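You operate a simulated robot arm through the tools that you are given. There is no shell and no other tool. Be economical: measure what you need, move in short steps, check, and stop when the job is done.

The job below is to be done with a simulated two-armed robot. You get a single attempt, and the scene is never put back.

Task
Clamp the bracket on the brown fixture plate and set it on the green mat.
Fine: turn the yellow knob to open first; one hand holds the plate while the other turns the knob.

Only the result counts: the job must be done as asked and must still hold three seconds after the hand-in. Knocking over, shifting, dropping, spilling or breaking anything else fails it.

Robot
Two 7-joint arms with two-finger parallel grippers on one trunk, on a base that drives. Base frame: it is fixed to the floor where the robot stands at the start and does not move with it; the origin is under the middle of the robot, x ahead of it, y to its left, z up; the surface under the hand at the start is at about z = 880. Units: mm, degrees, N and s.
The left shoulder is at the start at [70, 163, 1270], the right one opposite. With the tool pointing down near the work surface each hand reaches from about 380 to 880 mm from the robot's upright axis, wherever it stands, measured 20 degrees to its own side. Places, roughly: green mat [600, 200, 900]; red clamp lever [1100, 500, 900]; top of the brown fixture plate [600, 0, 900]; yellow fixture knob [500, -100, 900]. Payload 3.43 kg a hand.
The TCP of each hand is the grasp point between the finger pads, 34 mm short of the fingertips. In the tool frame z runs along the fingers and y along their closing line. The gripper opens to 128 mm. The fingers are 24 mm wide and 12 mm thick; the gripper's body (48 by 130 mm) begins 96 mm behind the TCP.
Orientation is told as [roll, pitch, yaw] about the base's x, y, z axes, in that order, counted from this pose: with the fingers straight down and closing along the base's y, the tool's x points along the base's -x, its y along +y and its z along -z.

Tools
- The arms move only by the tool play_rows. It takes "left_plan", "right_plan" or both (then of equal length, played together; a hand with none holds still); each is a list of rows, each a list of 3 entries, a list of its own where there are three numbers: the shift along the tool's x, y, z in units of 25 mm (1.0 is 25 mm), then the turn, a rotation vector about the tool's x, y, z in units of 8 degrees (1.0 is 8 degrees), then the finger opening in mm, from 0 to 128. In form: [[[tx, ty, tz], [ax, ay, az], claw], ...]. A call has 1 to 20 rows; each row shifts and turns the commanded pose from where the row before left it, along the tool's axes as they then stand. A call with a number of a shift or a turn outside -1 to 1 is refused whole. Rows are played at 5 a second. More than 50 mm and 8.6 degrees between two rows, or a gripper value outside its range, and nothing of the call is played. Where a pose cannot be reached the arm comes as near as it can. A force on the tool above 40 N (or 10 N above the force at the start of the call, whichever is more), or a blocked arm, ends the call early, and 0.2 s more pass. Each finger travels about 153 mm/s and halts on what it meets, pressing with about 22 N; the grip force reading is that of the motor and also rises with nothing between the fingers. The clock runs only during rows and for 0.2 s after the last one: add rows that do not move to give the fingers time. It gives the time, the measured TCP pose, the force on the tool (base axes), the opening and the grip force at its end, in the units of the frame above (readings bear some noise), with the torque about the TCP (base axes, N m) and any sound that the robot's microphone picked up.
- Cameras (640 x 400 px; columns grow to the right, rows downward): "scene" is now at [137, 13.4, 1496.6]; the picture's right is [0.13, -0.99, 0.00], its down [-0.59, -0.08, -0.80] and it looks along [0.80, 0.11, -0.59] (base axes); focal length 271 px, centre (320, 200). "left" rides on the left gripper at [76, 11, -160] in its tool frame; the picture's right is [-0.15, 0.99, 0.00], its down [-0.88, -0.13, -0.46] and it looks along [-0.45, -0.07, 0.89] (tool axes); focal length 234 px, centre (320, 200). "right" rides on the right gripper at [76, -11, -160] in its tool frame; the picture's right is [0.15, 0.99, 0.00], its down [-0.88, 0.13, -0.46] and it looks along [-0.45, 0.07, 0.89] (tool axes); focal length 234 px, centre (320, 200). There is no depth. A picture from a camera that has moved, and an enlarged one, comes with that camera's place and axes in the base frame and with its lens.
- get_image(camera): a new picture of that camera. The clock stands still meanwhile.
- lift_body(by): slides the trunk up (or, below 0, down) by that many mm; the arms and the scene camera ride with it, the base frame stays. It gives what a move gives, with no picture.
- roll_base(legs): drives the robot by 1 to 6 legs, each [ahead, left, turn to the left] in mm, mm and degrees, along the robot's own axes; the way and the turn of a leg run together, so that a leg with both is an arc; at most 1500 mm and 180 degrees a leg. The arms and the cameras ride along, it lands a little off, and it stops where it bumps. It gives what a move gives.
- pan_tilt(pan, tilt): turns the head with the scene camera to pan (to the left, within 86 degrees either way) and tilt (down, from -29 to 69), counted from straight ahead of the robot. It gives what a move gives.
- zoom(camera, box): a new picture of the part [left, top, right, bottom] of that camera's present view, enlarged. The clock stands still meanwhile.
- finish_job(): hands the job in; it is judged then, once.

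Go step by step. Nothing tells you exact positions but the pictures and the camera data: compare them with the known pose of the tool, close in by small moves and look again before you grip or let go. The budget is 120 turns and 100 pictures, counting those below and the enlarged ones. Unless the task says otherwise, let go and move clear before handing in, and close with one line.

The tools are called after "Emit:" as a command line: name --argument value ..., lists and objects as JSON in quotes. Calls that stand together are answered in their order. play_rows: Moves the arms, as the interface text tells. Its arguments: {"type":"object","properties":{"left_plan":{"type":"array","items":{"type":"array"}},"right_plan":{"type":"array","items":{"type":"array"}}},"required":[]} The other tools are called the same way: lift_body (by) slides the trunk up or down; roll_base (legs) drives the base; pan_tilt (pan, tilt) turns the head that bears the scene camera; get_image (camera) takes a picture; zoom (camera, box) takes an enlarged picture of a part of a camera's view; finish_job () hands the job in.

At the start:

```text
time_s: 0.0
left_eef_pos: [503.0, 136.6, 1263.9]
left_tool_rot: [0.0, -0.1, 0.0]
left_contact_force: [-1.2, 0.2, -0.4]
left_torque: [-0.03, 0.0, -0.02]
left_finger_gap: 128.1
left_grasp_force: 0.0
right_eef_pos: [411.2, -158.0, 1276.4]
right_tool_rot: [0.0, -0.1, 0.1]
right_contact_force: [0.4, 0.0, 1.4]
right_torque: [0.03, 0.01, 0.0]
right_finger_gap: 128.0
right_grasp_force: 0.1
trunk travel left (down, up): [-750.0, 190.0]
robot x, y, heading: [0.9, 3.0, 0.0]
head pan, tilt: [7.7, 36.5]
```

scene: 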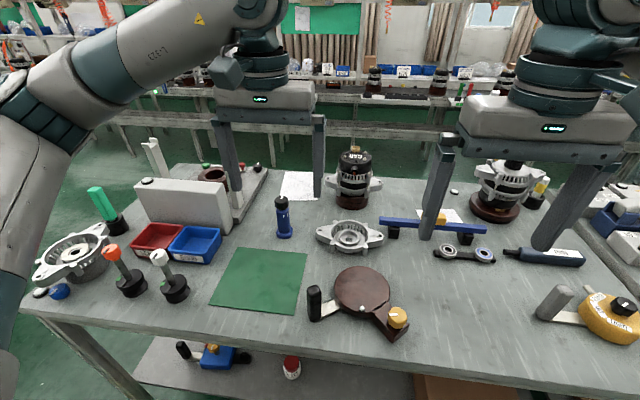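
right: 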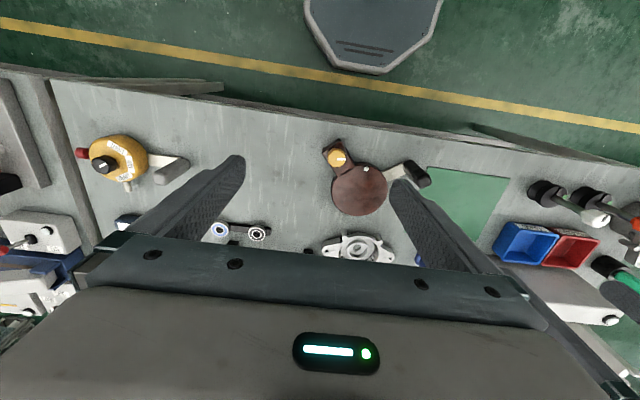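
left: 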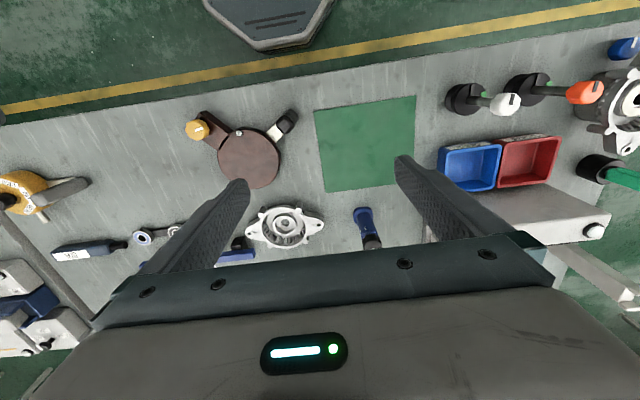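

I see the brown round plate with a black handle and a yellow knob, the green mat to its left, and several silver castings. I'll enlarge the plate, the casting behind it and the far left area before moving.

Emit:
zoom --camera "scene" --box '[280, 200, 440, 350]'

Emit:
zoom --camera "scene" --box '[20, 130, 320, 320]'

Emit:
zoom --camera "left" --box '[170, 80, 350, 260]'

Emit:
zoom --camera "scene" --box '[400, 150, 640, 350]'

```text
2.67 times, centred on (360, 275) of scene
camera zoom: at [137.0, 13.4, 1496.6], right [0.13, -0.99, 0.0], down [-0.59, -0.08, -0.8], along [0.8, 0.11, -0.59], focal length 723 px, centre (213, 0)
```

zoom: 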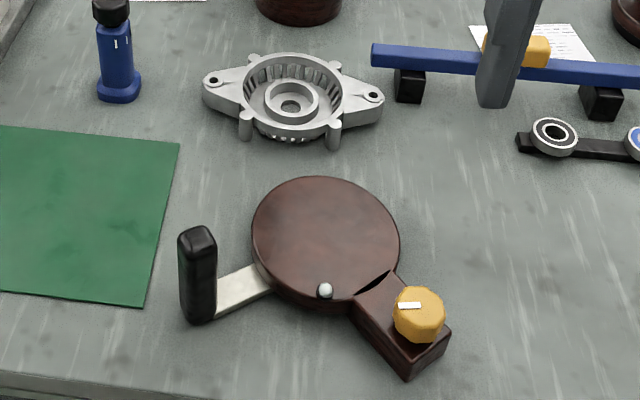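

```text
2.11 times, centred on (170, 225) of scene
camera zoom: at [137.0, 13.4, 1496.6], right [0.13, -0.99, 0.0], down [-0.59, -0.08, -0.8], along [0.8, 0.11, -0.59], focal length 571 px, centre (636, 147)
```

zoom: 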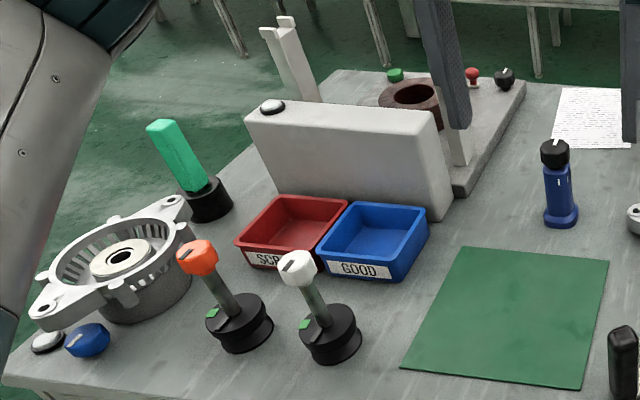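

```text
2.22 times, centred on (260, 170) of left
camera zoom: at [427.0, 146.0, 1423.9], right [0.15, 0.99, 0.0], down [0.88, -0.13, 0.46], along [0.45, -0.07, -0.89], focal length 520 px, centre (453, 267)
```

zoom: 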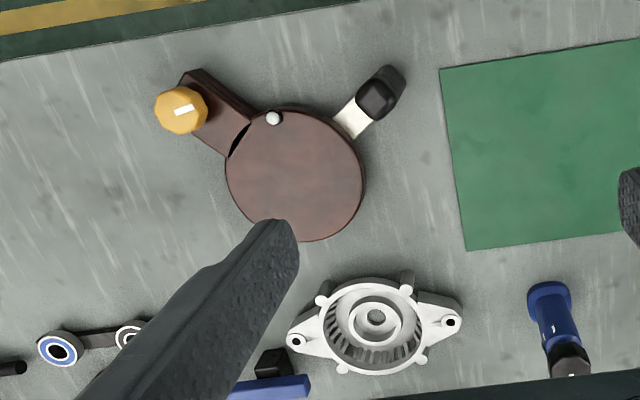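

```text
2.00 times, centred on (520, 250) of scene
camera zoom: at [137.0, 13.4, 1496.6], right [0.13, -0.99, 0.0], down [-0.59, -0.08, -0.8], along [0.8, 0.11, -0.59], focal length 542 px, centre (-80, 100)
```

zoom: 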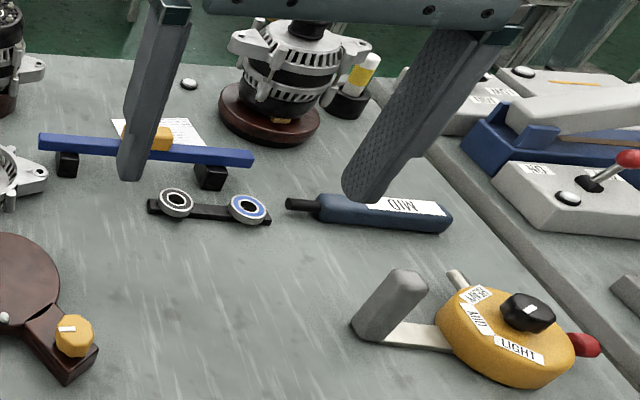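

The centre casting is at about [760, 5] behind the plate ([575, -30]), and the far-left station holds the red lever. I'll look closer at the lever station and the fixture parts.

Emit:
zoom --camera "scene" --box '[190, 140, 280, 200]'

Emit:
zoom --camera "scene" --box '[300, 260, 420, 345]'

Emit:
zoom --camera "scene" --box '[310, 205, 390, 260]'

```text
6.67 times, centred on (235, 170) of scene
camera zoom: at [137.0, 13.4, 1496.6], right [0.13, -0.99, 0.0], down [-0.59, -0.08, -0.8], along [0.8, 0.11, -0.59], focal length 1807 px, centre (887, 400)
```

zoom: 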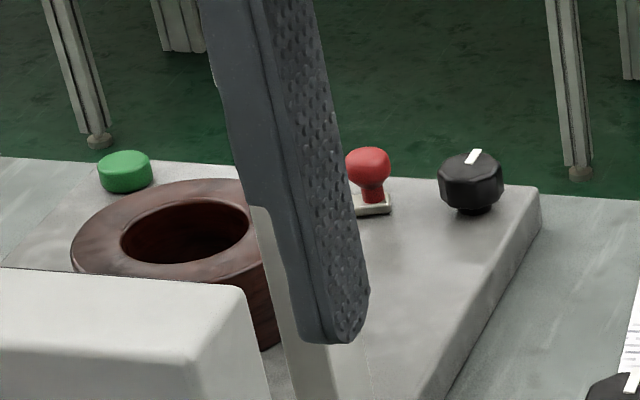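

```text
4.71 times, centred on (360, 302) of scene
camera zoom: at [137.0, 13.4, 1496.6], right [0.13, -0.99, 0.0], down [-0.59, -0.08, -0.8], along [0.8, 0.11, -0.59], focal length 1276 px, centre (132, -282)
```

zoom: 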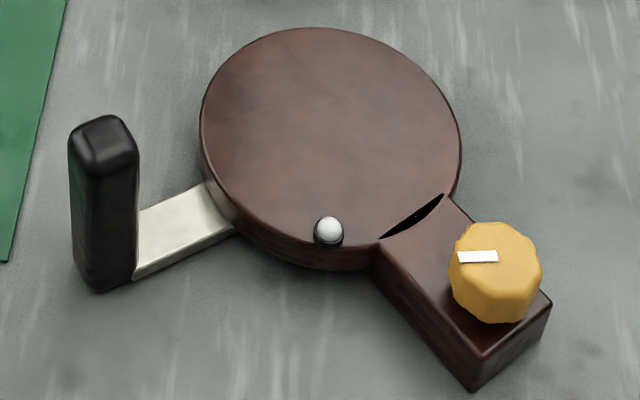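

```text
7.27 times, centred on (350, 232) of scene
camera zoom: at [137.0, 13.4, 1496.6], right [0.13, -0.99, 0.0], down [-0.59, -0.08, -0.8], along [0.8, 0.11, -0.59], focal length 1971 px, centre (102, -36)
```

zoom: 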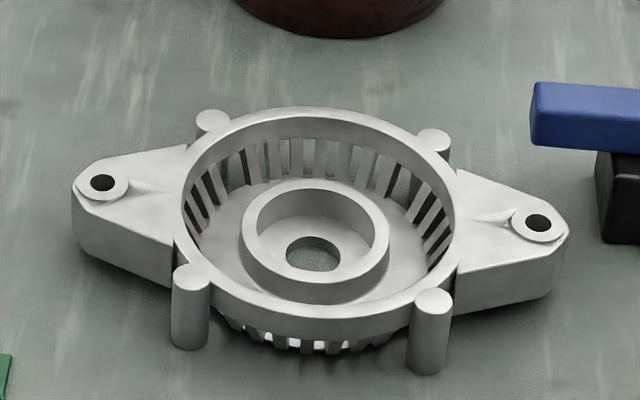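

The fixture has an upright black handle at about [490, 72] with its top near z 990, and a yellow knob at about [494, -116]. I'll bring the left hand over the handle and the right hand over the knob, staying high, and look again.

Emit:
play_rows --left_plan '[[[0.065, -0.325, 0.75], [0, 0, 0], 128], [[0.065, -0.325, 0.75], [0, 0, 0], 128], [[0.065, -0.325, 0.75], [0, 0, 0], 128], [[0.065, -0.325, 0.75], [0, 0, 0], 128], [[0.065, -0.325, 0.75], [0, 0, 0], 128], [[0.065, -0.325, 0.75], [0, 0, 0], 128], [[0.065, -0.325, 0.75], [0, 0, 0], 128], [[0.065, -0.325, 0.75], [0, 0, 0], 128]]' --right_plan '[[[-0.415, 0.21, 0.98], [0, 0, 0], 128], [[-0.415, 0.21, 0.98], [0, 0, 0], 128], [[-0.415, 0.21, 0.98], [0, 0, 0], 128], [[-0.415, 0.21, 0.98], [0, 0, 0], 128], [[-0.415, 0.21, 0.98], [0, 0, 0], 128], [[-0.415, 0.21, 0.98], [0, 0, 0], 128], [[-0.415, 0.21, 0.98], [0, 0, 0], 128], [[-0.415, 0.21, 0.98], [0, 0, 0], 128]]'

Emit:
get_image --camera "left"

Emit:
get_image --camera "right"

Emit:
get_image --camera "scene"

```text
time_s: 1.8
left_eef_pos: [492.9, 69.2, 1110.4]
left_tool_rot: [-0.1, 0.1, 0.0]
left_contact_force: [0.5, -0.1, 0.9]
left_torque: [0.0, 0.02, -0.02]
left_finger_gap: 127.9
left_grasp_force: 0.1
right_eef_pos: [493.9, -116.2, 1080.8]
right_tool_rot: [0.0, 0.0, 0.0]
right_contact_force: [0.0, 0.0, -0.2]
right_torque: [0.0, -0.04, 0.02]
right_finger_gap: 128.0
right_grasp_force: 0.0
trunk travel left (down, up): [-750.0, 190.0]
robot x, y, heading: [-3.8, 1.1, -0.1]
head pan, tilt: [7.7, 36.5]
```

```text
89 pictures are left
camera left: at [415.5, 80.6, 1271.3], right [0.15, 0.99, 0.0], down [0.88, -0.13, 0.46], along [0.45, -0.07, -0.89], focal length 234 px, centre (320, 200)
```

left: 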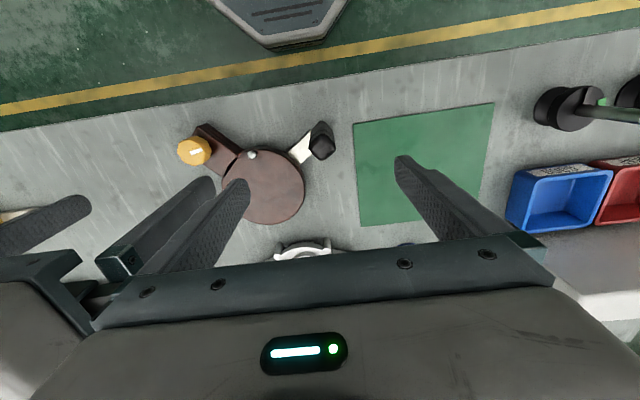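

```text
88 pictures are left
camera right: at [418.6, -127.6, 1240.6], right [-0.15, 0.99, 0.0], down [0.88, 0.13, 0.46], along [0.45, 0.07, -0.89], focal length 234 px, centre (320, 200)
```

right: 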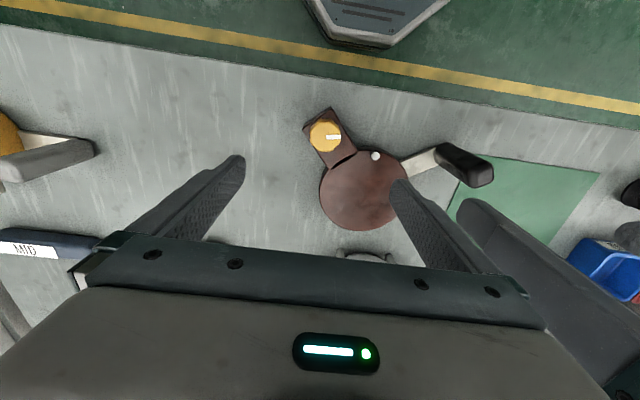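

```text
87 pictures are left
camera scene: at [137.8, 13.2, 1496.6], right [0.13, -0.99, 0.0], down [-0.59, -0.08, -0.8], along [0.8, 0.11, -0.59], focal length 271 px, centre (320, 200)
```

scene: 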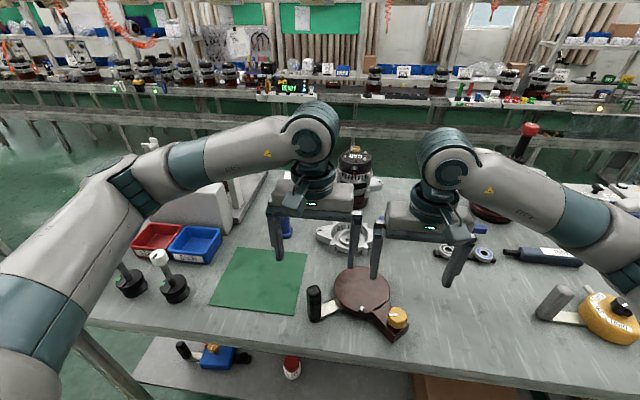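

The knob triangulates to about [480, -110, 940] and the handle top to about [480, 72, 980]. I'll enlarge both to read their orientation.

Emit:
zoom --camera "left" --box '[270, 100, 370, 180]'

Emit:
zoom --camera "right" --box '[290, 90, 430, 200]'

```text
5.00 times, centred on (320, 140) of left
camera zoom: at [415.5, 80.6, 1271.3], right [0.15, 0.99, 0.0], down [0.88, -0.13, 0.46], along [0.45, -0.07, -0.89], focal length 1171 px, centre (320, 500)
```

zoom: 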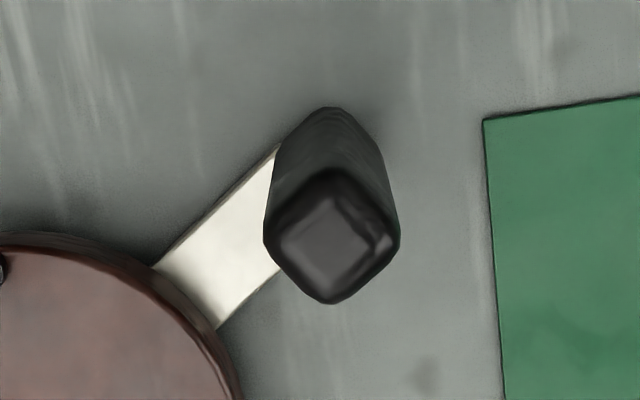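

```text
3.64 times, centred on (360, 145) of right
camera zoom: at [418.6, -127.6, 1240.6], right [-0.15, 0.99, 0.0], down [0.88, 0.13, 0.46], along [0.45, 0.07, -0.89], focal length 852 px, centre (174, 400)
```

zoom: 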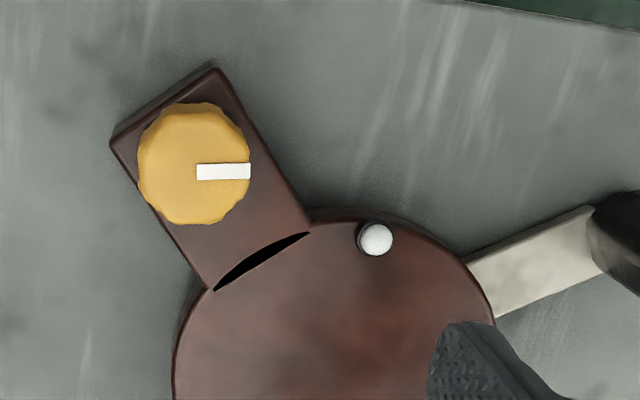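

The handle is a square bar at about [491, 72] aligned with its neck (33° from y), and the knob centre is at about [479, -110]. I'll rotate the left hand by 33° and come down to the handle while the right lowers to just above the knob.

Emit:
play_rows --left_plan '[[[0.08, 0.12, 0], [0, 0, -0.825], 100], [[0, 0, 0.4], [0, 0, -0.825], 100], [[0, 0, 0.4], [0, 0, -0.825], 100], [[0, 0, 0.4], [0, 0, -0.825], 100], [[0, 0, 0.4], [0, 0, -0.825], 100]]' --right_plan '[[[0.15, 0.06, 0.7], [0, 0, 0], 90], [[0.15, 0.06, 0.7], [0, 0, 0], 90], [[0.15, 0.06, 0.7], [0, 0, 0], 90], [[0.15, 0.06, 0.7], [0, 0, 0], 90], [[0, 0, 0], [0, 0, 0], 90]]'

Emit:
get_image --camera "left"

Emit:
get_image --camera "right"

Emit:
zoom --camera "scene" --box '[260, 180, 480, 350]'

```text
time_s: 3.0
left_eef_pos: [489.2, 73.4, 1073.6]
left_tool_rot: [0.0, 0.0, 33.3]
left_contact_force: [0.0, -0.4, -1.1]
left_torque: [0.0, -0.02, -0.04]
left_finger_gap: 100.1
left_grasp_force: 0.0
right_eef_pos: [480.0, -111.7, 1011.0]
right_tool_rot: [0.0, 0.0, 0.0]
right_contact_force: [0.9, -0.1, 0.2]
right_torque: [0.02, 0.02, 0.03]
right_finger_gap: 90.1
right_grasp_force: 0.1
trunk travel left (down, up): [-750.0, 190.0]
robot x, y, heading: [0.6, -2.4, -0.1]
head pan, tilt: [7.7, 36.5]
```

```text
84 pictures are left
camera left: at [419.0, 41.7, 1233.9], right [-0.42, 0.91, 0.0], down [0.81, 0.37, 0.46], along [0.41, 0.19, -0.89], focal length 234 px, centre (320, 200)
```

left: 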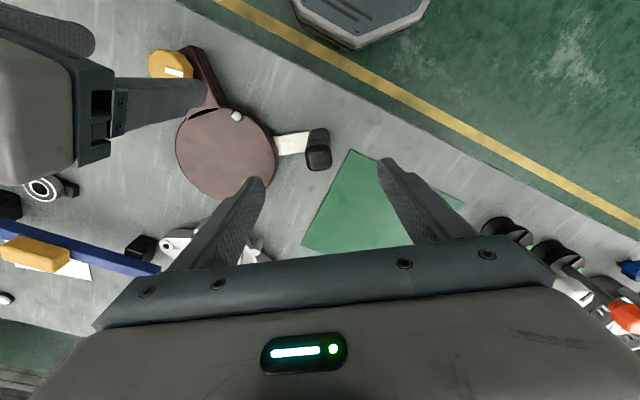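

```text
83 pictures are left
camera right: at [403.2, -122.5, 1170.5], right [-0.15, 0.99, 0.0], down [0.88, 0.13, 0.46], along [0.45, 0.07, -0.89], focal length 234 px, centre (320, 200)
```

right: 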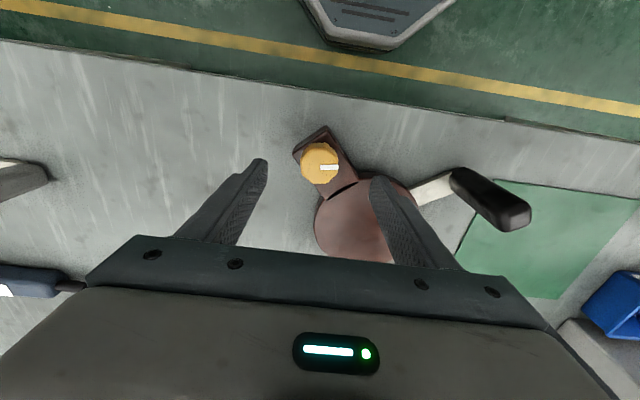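

```text
2.35 times, centred on (370, 265) of scene
camera zoom: at [137.0, 13.6, 1496.7], right [0.13, -0.99, 0.0], down [-0.59, -0.08, -0.8], along [0.8, 0.11, -0.59], focal length 638 px, centre (202, 47)
```

zoom: 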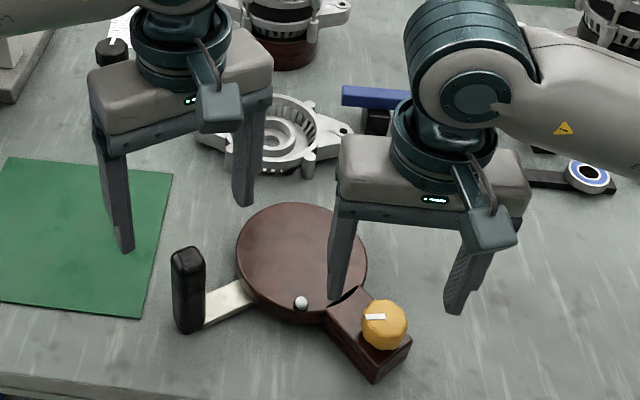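

The left hand is aligned with the handle (within about 4 mm) and the right hand is above the knob. Next the left hand descends and grips the handle.

Emit:
play_rows --left_plan '[[[0.12, 0, 0.8], [0, 0, 0], 90], [[0, 0, 0.9], [0, 0, 0], 90], [[0, 0, 0.9], [0, 0, 0], 90], [[0, 0, 0.9], [0, 0, 0], 90], [[0, 0, 0.9], [0, 0, 0], 90], [[0, 0, 0.5], [0, 0, 0], 90]]'

Emit:
get_image --camera "left"

Emit:
zoom --camera "scene" --box '[260, 200, 480, 370]'

```text
time_s: 4.4
left_eef_pos: [485.3, 72.0, 950.2]
left_tool_rot: [0.0, 0.0, 33.0]
left_contact_force: [-1.1, -0.4, 0.0]
left_torque: [0.02, 0.0, 0.0]
left_finger_gap: 90.0
left_grasp_force: 0.1
right_eef_pos: [479.5, -111.8, 1010.7]
right_tool_rot: [0.0, 0.0, 0.0]
right_contact_force: [-0.6, -0.3, -0.2]
right_torque: [0.01, 0.01, -0.01]
right_finger_gap: 90.2
right_grasp_force: 0.1
trunk travel left (down, up): [-750.0, 190.0]
robot x, y, heading: [-1.5, -5.2, 0.3]
head pan, tilt: [7.7, 36.5]
```

```text
81 pictures are left
camera left: at [415.6, 39.4, 1111.4], right [-0.42, 0.91, 0.0], down [0.81, 0.37, 0.46], along [0.41, 0.19, -0.89], focal length 234 px, centre (320, 200)
```

left: 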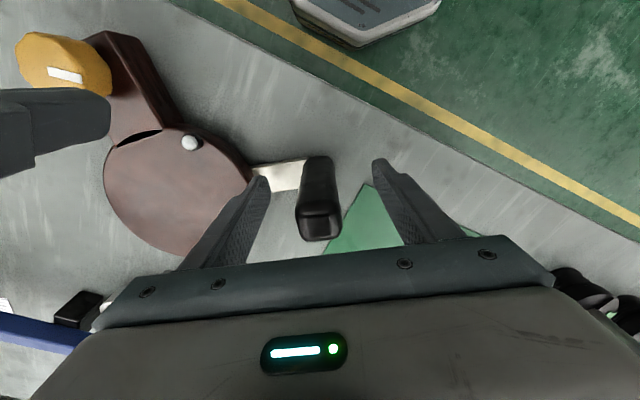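

```text
2.35 times, centred on (370, 285) of scene
camera zoom: at [137.0, 13.4, 1496.7], right [0.13, -0.99, 0.0], down [-0.59, -0.08, -0.8], along [0.8, 0.11, -0.59], focal length 638 px, centre (202, 0)
```

zoom: 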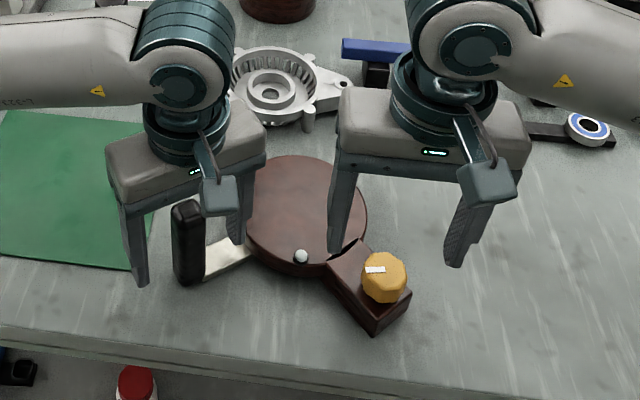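

The handle centre is about 5 mm further ahead than the TCP, so I'll shift forward by that and close.

Emit:
play_rows --left_plan '[[[-0.22, 0, 0], [0, 0, 0], 90], [[0, 0, 0], [0, 0, 0], 60], [[0, 0, 0], [0, 0, 0], 40], [[0, 0, 0], [0, 0, 0], 0], [[0, 0, 0], [0, 0, 0], 0], [[0, 0, 0], [0, 0, 0], 0]]'

Emit:
get_image --camera "right"

```text
time_s: 5.8
left_eef_pos: [491.0, 74.0, 950.7]
left_tool_rot: [0.1, 0.0, 33.0]
left_contact_force: [1.3, -1.1, 1.2]
left_torque: [0.16, 0.03, 0.24]
left_finger_gap: 29.9
left_grasp_force: 22.2
right_eef_pos: [479.5, -111.7, 1011.1]
right_tool_rot: [0.0, 0.0, 0.0]
right_contact_force: [0.6, -0.4, 0.3]
right_torque: [0.01, -0.03, -0.03]
right_finger_gap: 90.1
right_grasp_force: 0.0
trunk travel left (down, up): [-750.0, 190.0]
robot x, y, heading: [2.3, -3.3, 0.0]
head pan, tilt: [7.7, 36.5]
```

```text
79 pictures are left
camera right: at [403.4, -122.7, 1170.6], right [-0.15, 0.99, 0.0], down [0.88, 0.13, 0.46], along [0.45, 0.07, -0.89], focal length 234 px, centre (320, 200)
```

right: 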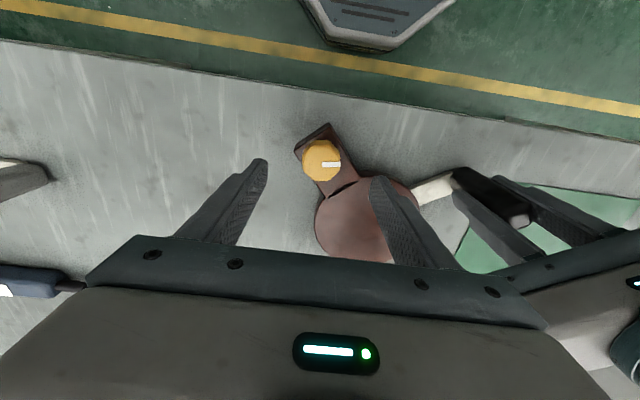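

The handle is gripped (30 mm gap). Now the right hand moves down to the knob.

Emit:
play_rows --right_plan '[[[0.12, 0.07, 0.8], [0, 0, 0], 80], [[0, 0, 0.8], [0, 0, 0], 80], [[0, 0, 0.9], [0, 0, 0], 80], [[0, 0, 0], [0, 0, 0], 80]]'

Emit:
get_image --camera "right"

Emit:
zoom --camera "scene" --box '[320, 230, 440, 350]'

```text
time_s: 6.8
left_eef_pos: [489.7, 75.0, 950.2]
left_tool_rot: [0.0, 0.0, 33.2]
left_contact_force: [6.6, -0.3, 0.0]
left_torque: [-0.07, 0.15, 0.67]
left_finger_gap: 29.9
left_grasp_force: 22.0
right_eef_pos: [476.7, -109.7, 948.9]
right_tool_rot: [0.1, -0.1, 0.0]
right_contact_force: [-3.9, -0.8, 19.3]
right_torque: [0.71, -0.12, 0.41]
right_finger_gap: 79.3
right_grasp_force: 0.0
trunk travel left (down, up): [-750.0, 190.0]
robot x, y, heading: [0.6, 0.4, -0.0]
head pan, tilt: [7.7, 36.5]
```

```text
78 pictures are left
camera right: at [399.3, -121.0, 1107.5], right [-0.15, 0.99, 0.0], down [0.88, 0.13, 0.46], along [0.45, 0.07, -0.89], focal length 234 px, centre (320, 200)
```

right: 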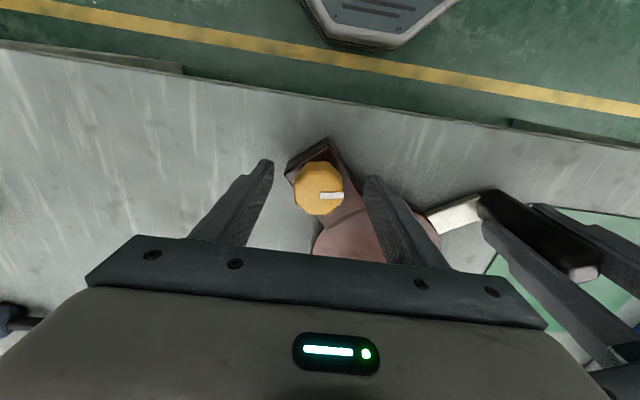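

```text
3.33 times, centred on (380, 290) of scene
camera zoom: at [136.2, 13.5, 1496.9], right [0.13, -0.99, 0.0], down [-0.59, -0.08, -0.8], along [0.8, 0.11, -0.59], focal length 904 px, centre (120, -100)
```

zoom: 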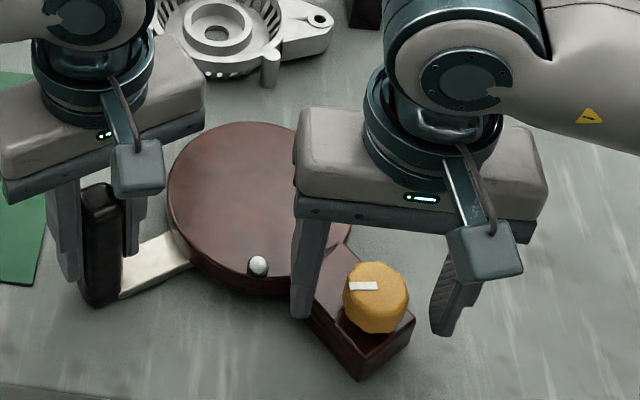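

The fingertips touched the block top (tip at about z 915), so I'll raise 4 mm, shift 2 mm back and close on the knob.

Emit:
play_rows --right_plan '[[[0.08, 0, -0.16], [0, 0, 0], 79], [[0, 0, 0], [0, 0, 0], 60], [[0, 0, 0], [0, 0, 0], 45], [[0, 0, 0], [0, 0, 0], 20], [[0, 0, 0], [0, 0, 0], 20]]'

Emit:
get_image --camera "right"

```text
time_s: 8.0
left_eef_pos: [491.6, 75.4, 951.8]
left_tool_rot: [0.0, 0.0, 32.9]
left_contact_force: [-1.4, 6.6, 4.0]
left_torque: [-0.5, 0.29, -0.19]
left_finger_gap: 30.1
left_grasp_force: 22.2
right_eef_pos: [474.6, -110.2, 949.7]
right_tool_rot: [-0.1, 0.0, 0.1]
right_contact_force: [0.5, -6.6, 0.4]
right_torque: [-0.1, 0.04, -0.03]
right_finger_gap: 38.8
right_grasp_force: 22.4
trunk travel left (down, up): [-750.0, 190.0]
robot x, y, heading: [2.1, -1.4, 0.1]
head pan, tilt: [7.7, 36.5]
```

```text
76 pictures are left
camera right: at [397.8, -121.2, 1110.4], right [-0.15, 0.99, 0.0], down [0.88, 0.13, 0.45], along [0.45, 0.07, -0.89], focal length 234 px, centre (320, 200)
```

right: 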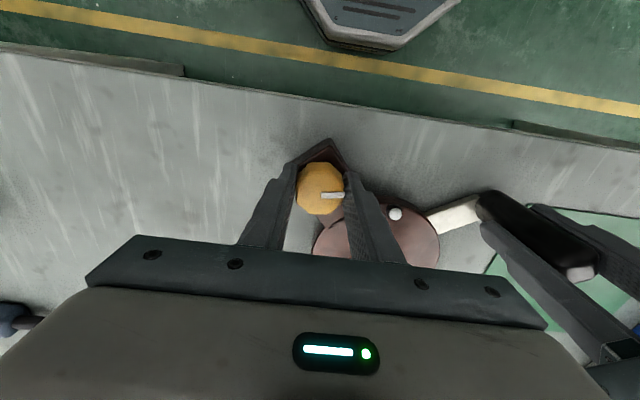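

The knob is gripped (39 mm). I'll turn it counter-clockwise seen from above in small steps and watch the torque and sounds.

Emit:
play_rows --right_plan '[[[0, 0, 0], [0, 0, -0.5], 20], [[0, 0, 0], [0, 0, -0.5], 20], [[0, 0, 0], [0, 0, -0.5], 20], [[0, 0, 0], [0, 0, -0.5], 20], [[0, 0, 0], [0, 0, 0], 20]]'

Emit:
get_image --camera "right"

```text
time_s: 9.2
left_eef_pos: [490.9, 75.4, 951.1]
left_tool_rot: [0.1, 0.0, 33.1]
left_contact_force: [-0.8, 20.1, 8.4]
left_torque: [-1.03, 0.03, -0.34]
left_finger_gap: 30.1
left_grasp_force: 22.8
right_eef_pos: [475.8, -110.7, 952.0]
right_tool_rot: [-0.1, 0.1, 16.0]
right_contact_force: [2.4, -19.5, -4.4]
right_torque: [-0.2, 0.38, -0.14]
right_finger_gap: 39.1
right_grasp_force: 22.1
trunk travel left (down, up): [-750.0, 190.0]
robot x, y, heading: [0.1, -3.2, 0.2]
head pan, tilt: [7.7, 36.5]
```

```text
75 pictures are left
camera right: at [404.6, -141.7, 1111.1], right [-0.41, 0.91, 0.0], down [0.81, 0.37, 0.45], along [0.41, 0.19, -0.89], focal length 234 px, centre (320, 200)
```

right: 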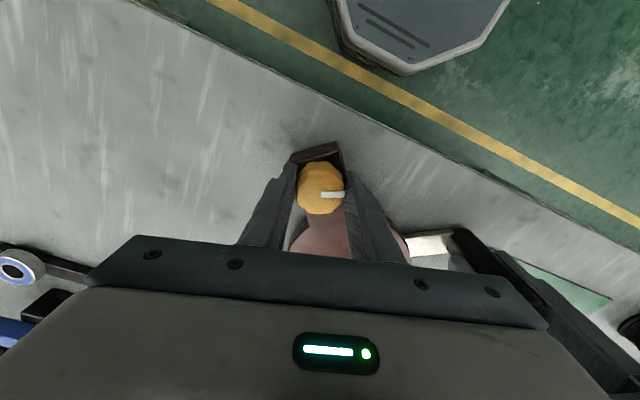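

The knob turned with the gripper and no stop was felt; side force between the hands is rising, so I'll ease the right hand slightly toward -y while continuing.

Emit:
play_rows --right_plan '[[[0, -0.05, 0], [0, 0, -0.5], 20], [[0, 0, 0], [0, 0, -0.5], 20], [[0, 0, 0], [0, 0, -0.5], 20], [[0, 0, 0], [0, 0, -0.5], 20], [[0, 0, 0], [0, 0, 0], 20]]'

Emit:
zoom --camera "scene" --box '[320, 230, 440, 350]'

```text
time_s: 10.4
left_eef_pos: [491.5, 74.9, 952.2]
left_tool_rot: [0.0, 0.0, 33.0]
left_contact_force: [-2.0, 18.1, 8.6]
left_torque: [-0.65, 0.09, -0.67]
left_finger_gap: 30.0
left_grasp_force: 21.7
right_eef_pos: [475.3, -110.0, 951.7]
right_tool_rot: [0.0, 0.0, 32.2]
right_contact_force: [2.9, -17.0, -4.0]
right_torque: [-0.33, 0.22, 0.0]
right_finger_gap: 38.5
right_grasp_force: 21.9
trunk travel left (down, up): [-750.0, 190.0]
robot x, y, heading: [-2.2, 0.2, 0.1]
head pan, tilt: [7.7, 36.5]
```

```text
3.33 times, centred on (380, 290) of scene
camera zoom: at [137.2, 13.5, 1496.6], right [0.13, -0.99, 0.0], down [-0.59, -0.08, -0.8], along [0.8, 0.11, -0.59], focal length 904 px, centre (120, -100)
```

zoom: 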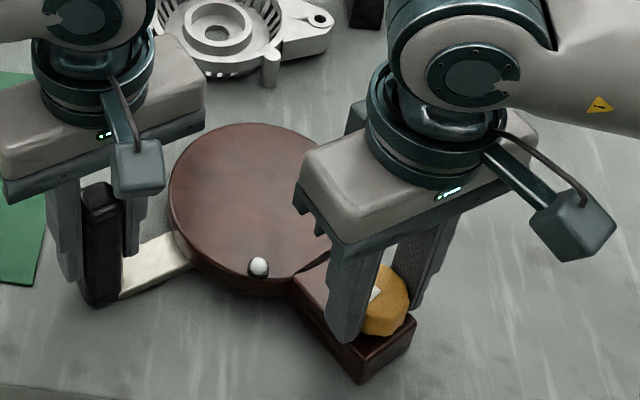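

The plate stays put while the knob turns. I'll keep turning the same way.

Emit:
play_rows --right_plan '[[[0, -0.04, 0], [0, 0, -0.6], 20], [[0, 0, 0], [0, 0, -0.6], 20], [[0, 0, 0], [0, 0, -0.6], 20], [[0, 0, 0], [0, 0, -0.6], 20], [[0, 0, 0], [0, 0, -0.6], 20], [[0, 0, 0], [0, 0, -0.6], 20], [[0, 0, 0], [0, 0, -0.6], 20], [[0, 0, 0], [0, 0, 0], 20]]'

Emit:
zoom --camera "scene" --box '[320, 230, 440, 350]'

Emit:
get_image --camera "right"

```text
time_s: 12.2
left_eef_pos: [492.3, 74.7, 952.3]
left_tool_rot: [-0.1, 0.1, 33.0]
left_contact_force: [-1.2, -3.5, -0.4]
left_torque: [0.45, -0.54, -0.32]
left_finger_gap: 30.0
left_grasp_force: 22.0
right_eef_pos: [475.5, -111.4, 952.8]
right_tool_rot: [0.0, -0.2, 65.7]
right_contact_force: [3.5, 3.5, 0.9]
right_torque: [0.08, 0.04, 0.01]
right_finger_gap: 38.3
right_grasp_force: 22.3
trunk travel left (down, up): [-750.0, 190.0]
robot x, y, heading: [3.2, -2.0, 0.0]
head pan, tilt: [7.7, 36.5]
```

```text
3.33 times, centred on (380, 290) of scene
camera zoom: at [137.1, 13.6, 1496.6], right [0.13, -0.99, 0.0], down [-0.59, -0.08, -0.8], along [0.8, 0.11, -0.59], focal length 904 px, centre (120, -100)
```

zoom: 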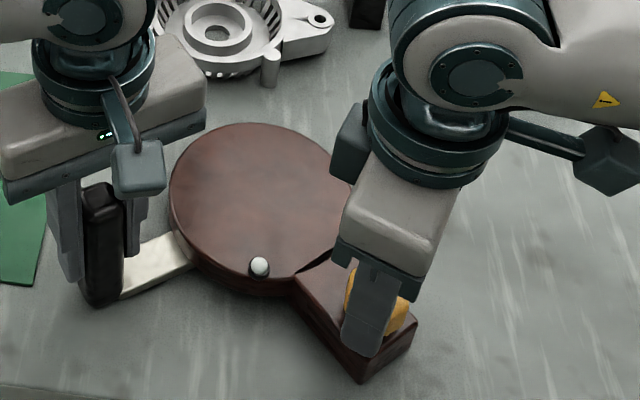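

```text
72 pictures are left
camera right: at [453.7, -185.0, 1111.5], right [-0.96, 0.27, 0.0], down [0.24, 0.85, 0.46], along [0.13, 0.44, -0.89], focal length 234 px, centre (320, 200)
```

right: 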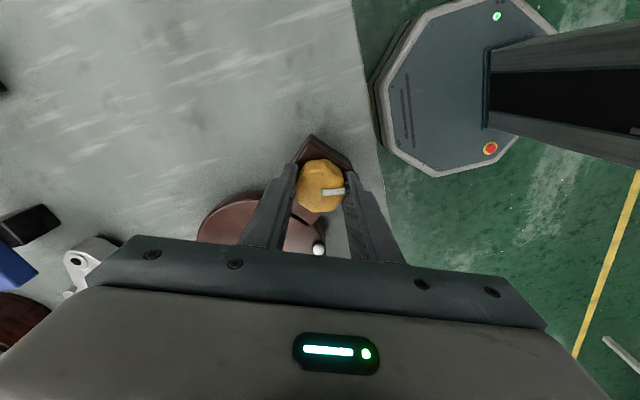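

No stop or sound yet at about 66°. Continuing.

Emit:
play_rows --right_plan '[[[0, 0, 0], [0, 0, -0.6], 20], [[0, 0, 0], [0, 0, -0.6], 20], [[0, 0, 0], [0, 0, -0.6], 20], [[0, 0, 0], [0, 0, -0.6], 20], [[0, 0, 0], [0, 0, -0.6], 20], [[0, 0, 0], [0, 0, -0.6], 20], [[0, 0, 0], [0, 0, -0.6], 20], [[0, 0, 0], [0, 0, 0], 20]]'

Emit:
get_image --camera "right"

Emit:
zoom --camera "scene" --box '[320, 230, 440, 350]'

```text
time_s: 13.2
left_eef_pos: [490.3, 85.7, 950.2]
left_tool_rot: [0.9, -0.5, 33.4]
left_contact_force: [-4.8, 5.8, 4.5]
left_torque: [-0.4, -1.04, -0.31]
left_finger_gap: 32.0
left_grasp_force: 21.7
right_eef_pos: [463.8, -86.5, 949.5]
right_tool_rot: [2.2, -3.1, 84.2]
right_contact_force: [-2.8, -2.9, 12.7]
right_torque: [-0.08, -0.67, -0.06]
right_finger_gap: 39.8
right_grasp_force: 21.4
right hand out of reach, approached as far as the arm can: row 5
trunk travel left (down, up): [-750.0, 190.0]
robot x, y, heading: [-1.1, -2.7, -0.0]
head pan, tilt: [7.7, 36.5]
stopped in row 5 (right hand): the force on the tool passed its limit at 82 N (the readings are from after the stop); the commanded pose is now the measured one
```

```text
71 pictures are left
camera right: at [471.4, -171.6, 1105.1], right [-1.0, -0.05, 0.03], down [-0.03, 0.86, 0.51], along [-0.05, 0.51, -0.86], focal length 234 px, centre (320, 200)
```

right: 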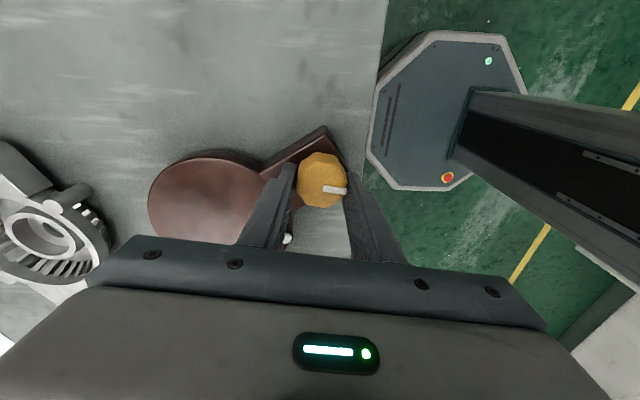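

```text
3.33 times, centred on (380, 290) of scene
camera zoom: at [134.8, 16.9, 1496.8], right [0.13, -0.99, 0.0], down [-0.59, -0.08, -0.8], along [0.8, 0.11, -0.59], focal length 904 px, centre (120, -100)
```

zoom: 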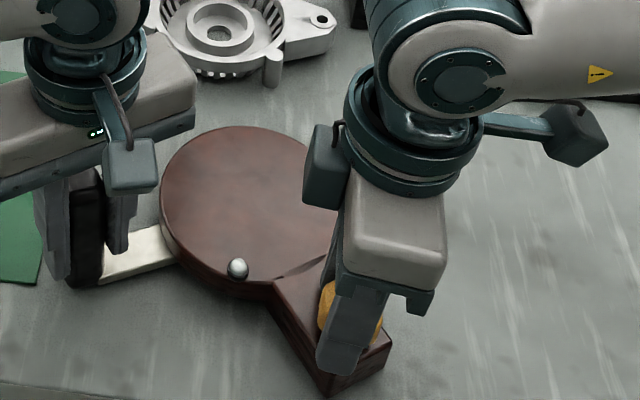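

The right wrist ran into its reach limit and the fixture shifted a bit. I'll release the knob, rise, unwind the right hand and look.

Emit:
play_rows --right_plan '[[[0, 0, 0], [0, 0, 0], 60], [[0, 0, 0], [0, 0, 0], 80], [[0, 0, -0.6], [0, 0, 0.3], 80], [[0, 0, -0.8], [0, 0, 0.8], 80], [[0, 0, -0.8], [0, 0, 1], 80], [[0, 0, -0.8], [0, 0, 1], 80], [[0, 0, 0], [0, 0, 1], 80], [[0, 0, 0], [0, 0, 1], 80]]'

Emit:
get_image --camera "right"

Emit:
zoom --camera "scene" --box '[280, 210, 440, 350]'

```text
time_s: 15.0
left_eef_pos: [491.8, 82.6, 951.0]
left_tool_rot: [1.0, -0.5, 33.4]
left_contact_force: [-1.0, -1.6, 3.7]
left_torque: [-1.12, -0.5, -0.41]
left_finger_gap: 30.4
left_grasp_force: 22.1
right_eef_pos: [465.9, -94.6, 1023.3]
right_tool_rot: [3.9, -0.9, 43.4]
right_contact_force: [0.0, -0.1, -1.1]
right_torque: [0.0, -0.01, 0.02]
right_finger_gap: 80.0
right_grasp_force: 0.0
trunk travel left (down, up): [-750.0, 190.0]
robot x, y, heading: [-1.7, -2.4, -0.0]
head pan, tilt: [7.7, 36.5]
```

```text
69 pictures are left
camera right: at [423.7, -162.5, 1180.7], right [-0.78, 0.62, 0.06], down [0.57, 0.67, 0.48], along [0.25, 0.41, -0.88], focal length 234 px, centre (320, 200)
```

right: 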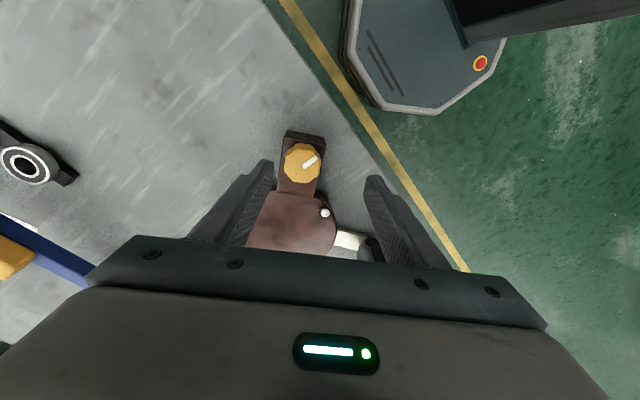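

```text
2.86 times, centred on (360, 280) of scene
camera zoom: at [136.5, 13.1, 1496.7], right [0.13, -0.99, 0.0], down [-0.59, -0.08, -0.8], along [0.8, 0.11, -0.59], focal length 774 px, centre (206, -29)
```

zoom: 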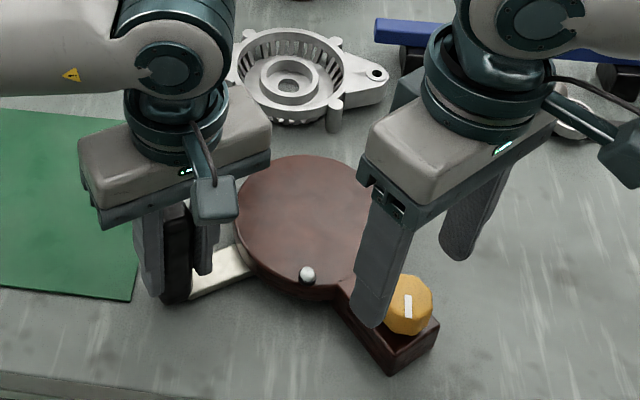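

The knob mark now points at the robot. I'll enlarge the slit area to see whether it changed.

Emit:
zoom --camera "right" --box '[240, 120, 370, 260]'

Emit:
zoom --camera "left" --box '[0, 0, 340, 260]'

```text
2.86 times, centred on (305, 190) of right
camera zoom: at [423.7, -162.5, 1180.7], right [-0.78, 0.62, 0.06], down [0.57, 0.67, 0.48], along [0.25, 0.41, -0.88], focal length 669 px, centre (363, 229)
```

zoom: 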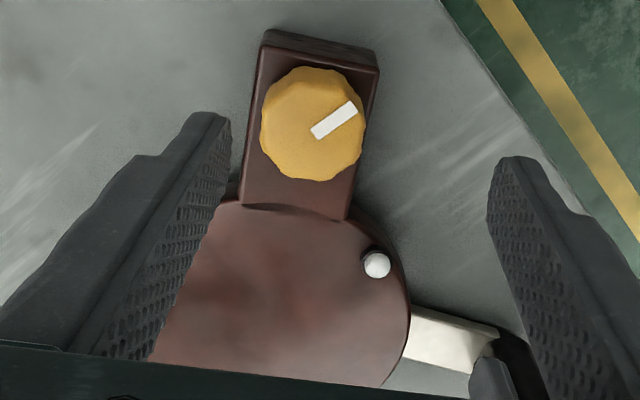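

```text
1.54 times, centred on (170, 130) of left
camera zoom: at [421.8, 46.6, 1110.4], right [-0.42, 0.91, 0.02], down [0.81, 0.37, 0.46], along [0.41, 0.21, -0.89], focal length 360 px, centre (551, 308)
```

zoom: 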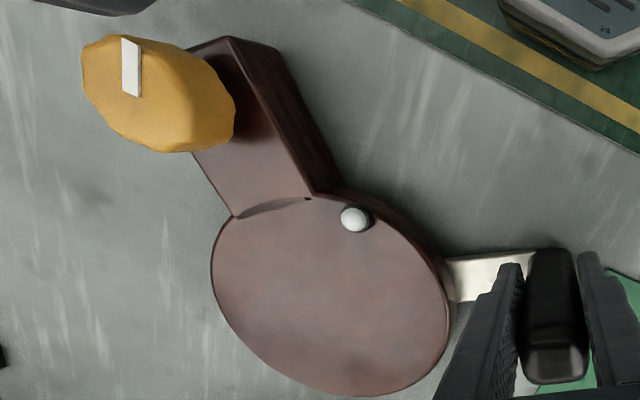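

The dark slit at the plate's edge is now filled, so the knob has changed the fixture's state. I'll lift the right hand aside for a clear look.

Emit:
play_rows --right_plan '[[[0, -0.5, -1], [0, 0, 1], 100], [[0, -0.8, -1], [0, 0, 1], 100], [[0, -1, -1], [0, 0, 1], 100], [[0, -1, -1], [0, 0, 1], 100], [[0, -1, 0], [0, 0, 1], 100], [[0, -1, 0], [0, 0, 0], 100]]'

Emit:
zoom --camera "scene" --box '[300, 240, 420, 340]'

Emit:
get_image --camera "right"

```text
time_s: 16.4
left_eef_pos: [492.1, 81.5, 950.6]
left_tool_rot: [1.1, -0.6, 33.4]
left_contact_force: [-1.6, -2.3, 4.5]
left_torque: [-1.0, -0.6, -0.36]
left_finger_gap: 30.7
left_grasp_force: 21.6
right_eef_pos: [516.9, -220.1, 1113.4]
right_tool_rot: [3.5, 1.7, 3.4]
right_contact_force: [0.7, -0.8, 0.0]
right_torque: [0.02, 0.0, -0.03]
right_finger_gap: 100.0
right_grasp_force: 0.0
trunk travel left (down, up): [-750.0, 190.0]
robot x, y, heading: [2.5, -0.1, -0.1]
head pan, tilt: [7.7, 36.5]
```

```text
4.00 times, centred on (360, 290) of scene
camera zoom: at [136.1, 12.2, 1496.8], right [0.13, -0.99, 0.0], down [-0.59, -0.08, -0.8], along [0.8, 0.11, -0.59], focal length 1084 px, centre (160, -160)
```

zoom: 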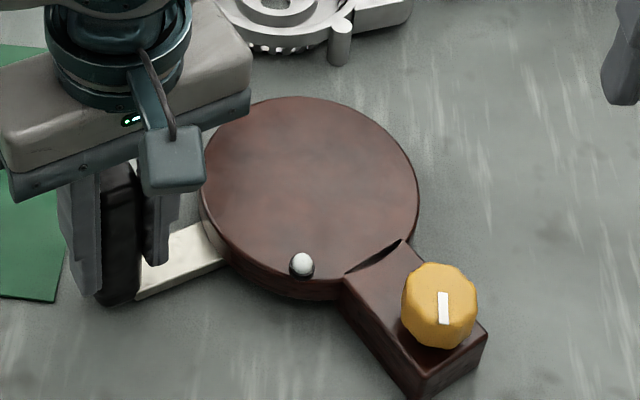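

```text
64 pictures are left
camera right: at [447.3, -244.1, 1274.1], right [-0.2, 0.98, 0.07], down [0.89, 0.16, 0.44], along [0.42, 0.15, -0.9], focal length 234 px, centre (320, 200)
```

right: 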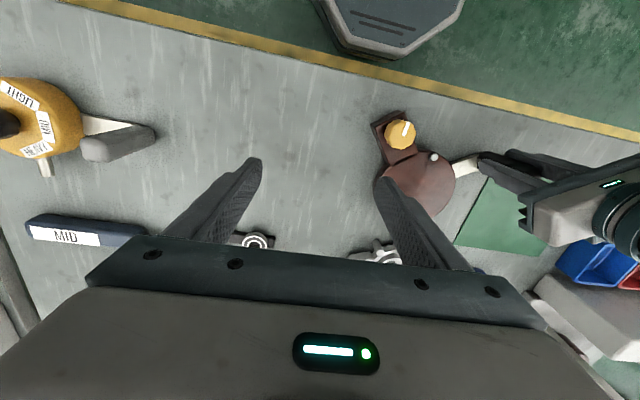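

The slit looks narrower, though a plain difference is hard to judge from here. The knob is now at about [482, -95]; I'll bring the right hand back above it with yaw -40° for a close look and more turning range.

Emit:
play_rows --right_plan '[[[0.28, 1, 0], [0.44, -0.2, 0], 90], [[0.28, 1, 0.6], [0, 0, 0], 90], [[0.28, 1, 0.8], [0, 0, 0], 90], [[0.28, 1, 0.8], [0, 0, 0], 90], [[0.28, 1, 0.8], [0, 0, 0], 90], [[0, 0, 0.5], [0, 0, 0.9], 90], [[0, 0, 0], [0, 0, 0.9], 90], [[0, 0, 0], [0, 0, 0.9], 90], [[0, 0, 0], [0, 0, 0.9], 90], [[0, 0, 0], [0, 0, 0.9], 90], [[0, 0, 0], [0, 0, 0.9], 90]]'

Emit:
get_image --camera "right"

```text
time_s: 18.8
left_eef_pos: [491.4, 83.4, 951.4]
left_tool_rot: [1.0, -0.5, 33.5]
left_contact_force: [-2.1, 0.0, 4.4]
left_torque: [-0.99, -0.61, -0.34]
left_finger_gap: 30.5
left_grasp_force: 22.0
right_eef_pos: [473.4, -97.1, 1028.5]
right_tool_rot: [-0.1, 0.2, -39.9]
right_contact_force: [0.1, -0.8, -0.7]
right_torque: [0.02, 0.05, 0.0]
right_finger_gap: 90.1
right_grasp_force: 0.0
trunk travel left (down, up): [-750.0, 190.0]
robot x, y, heading: [2.3, 1.7, 0.4]
head pan, tilt: [7.7, 36.5]
```

```text
63 pictures are left
camera right: at [408.3, -56.0, 1189.2], right [0.52, 0.85, 0.0], down [0.76, -0.46, 0.45], along [0.39, -0.24, -0.89], focal length 234 px, centre (320, 200)
```

right: 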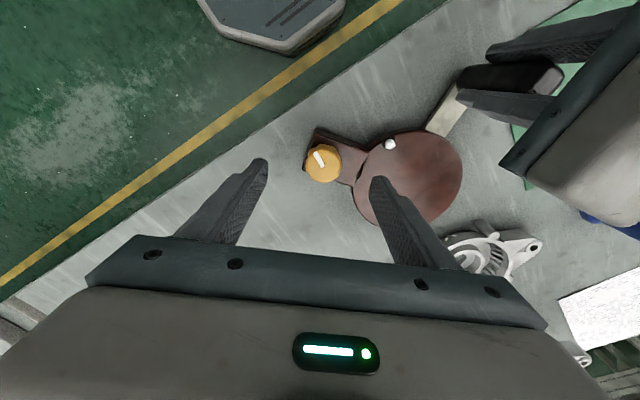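

Emit:
zoom --camera "right" --box '[290, 110, 470, 230]'

```text
3.33 times, centred on (380, 170) of right
camera zoom: at [408.3, -56.0, 1189.2], right [0.52, 0.85, 0.0], down [0.76, -0.46, 0.45], along [0.39, -0.24, -0.89], focal length 781 px, centre (120, 300)
```

zoom: 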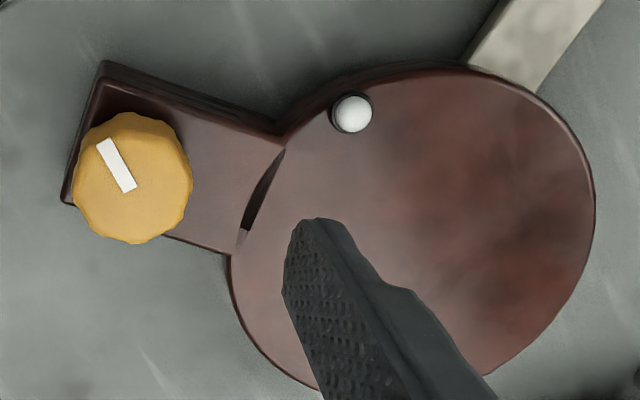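

The slit is just a fixed hollow between block and plate, so I still need to learn the knob's range. I'll re-grip at yaw -40° and turn on gently, feeling for a stop.

Emit:
play_rows --right_plan '[[[-0.17, 0.14, 1], [0, 0, 0], 80], [[0, 0, 1], [0, 0, 0], 80], [[0, 0, 0.96], [0, 0, 0], 80], [[0, 0, 0], [0, 0, 0], 60], [[0, 0, 0], [0, 0, 0], 45], [[0, 0, 0], [0, 0, 0], 20], [[0, 0, 0], [0, 0, 0], 20], [[0, 0, 0], [0, 0, -0.5], 20], [[0, 0, 0], [0, 0, -0.5], 20], [[0, 0, 0], [0, 0, 0], 20]]'

Emit:
get_image --camera "right"

```text
time_s: 21.0
left_eef_pos: [490.9, 82.9, 949.9]
left_tool_rot: [0.9, -0.5, 33.6]
left_contact_force: [-5.9, -4.4, 7.4]
left_torque: [-1.35, -0.18, -0.53]
left_finger_gap: 30.4
left_grasp_force: 21.9
right_eef_pos: [479.5, -96.0, 954.3]
right_tool_rot: [-0.1, 0.1, -31.8]
right_contact_force: [6.8, 6.2, -1.1]
right_torque: [0.06, -0.31, -0.28]
right_finger_gap: 39.4
right_grasp_force: 22.2
trunk travel left (down, up): [-750.0, 190.0]
robot x, y, heading: [-6.0, -1.4, -0.2]
head pan, tilt: [7.7, 36.5]
```

```text
61 pictures are left
camera right: at [410.1, -65.6, 1114.2], right [0.4, 0.92, 0.0], down [0.82, -0.35, 0.45], along [0.42, -0.18, -0.89], focal length 234 px, centre (320, 200)
```

right: 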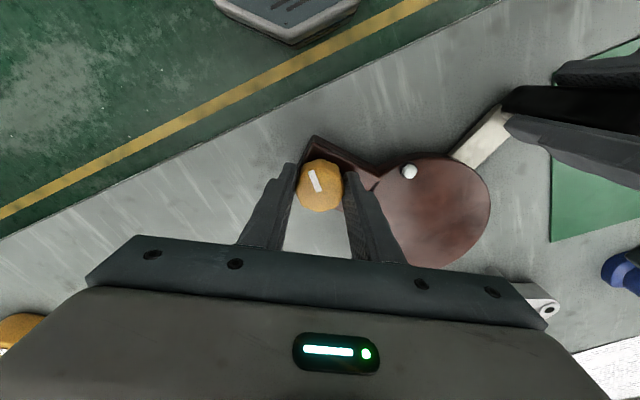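

The knob still follows the hand. I'll turn further.

Emit:
play_rows --right_plan '[[[0, 0, 0], [0, 0, -0.5], 20], [[0, 0, 0], [0, 0, -0.5], 20], [[0, 0, 0], [0, 0, -0.5], 20], [[0, 0, 0], [0, 0, -0.5], 20], [[0, 0, 0], [0, 0, -0.5], 20], [[0, 0, 0], [0, 0, -0.5], 20], [[0, 0, 0], [0, 0, -0.5], 20], [[0, 0, 0], [0, 0, 0], 20]]'

Emit:
get_image --camera "right"

```text
time_s: 22.8
left_eef_pos: [492.9, 81.9, 950.6]
left_tool_rot: [1.0, -0.6, 33.5]
left_contact_force: [-2.9, -9.1, -0.1]
left_torque: [-0.76, -0.8, -0.47]
left_finger_gap: 30.6
left_grasp_force: 21.7
right_eef_pos: [478.9, -97.1, 955.1]
right_tool_rot: [-0.1, 0.2, -3.7]
right_contact_force: [1.1, 6.6, 4.9]
right_torque: [0.43, -0.01, -0.28]
right_finger_gap: 39.4
right_grasp_force: 22.4
trunk travel left (down, up): [-750.0, 190.0]
robot x, y, heading: [-0.9, -0.3, -0.1]
head pan, tilt: [7.7, 36.5]
```

```text
60 pictures are left
camera right: at [402.9, -103.0, 1114.8], right [-0.08, 1.0, 0.0], down [0.89, 0.07, 0.45], along [0.45, 0.04, -0.89], focal length 234 px, centre (320, 200)
```

right: 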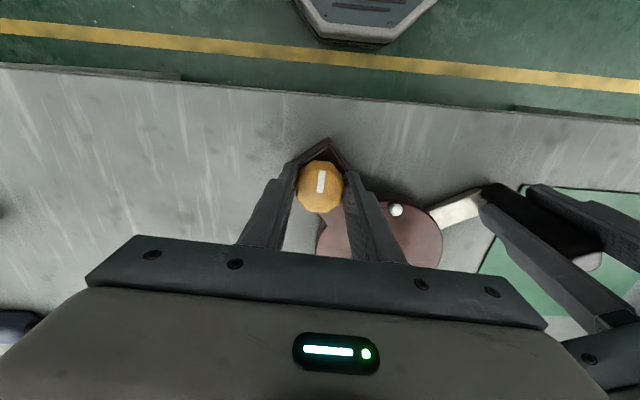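

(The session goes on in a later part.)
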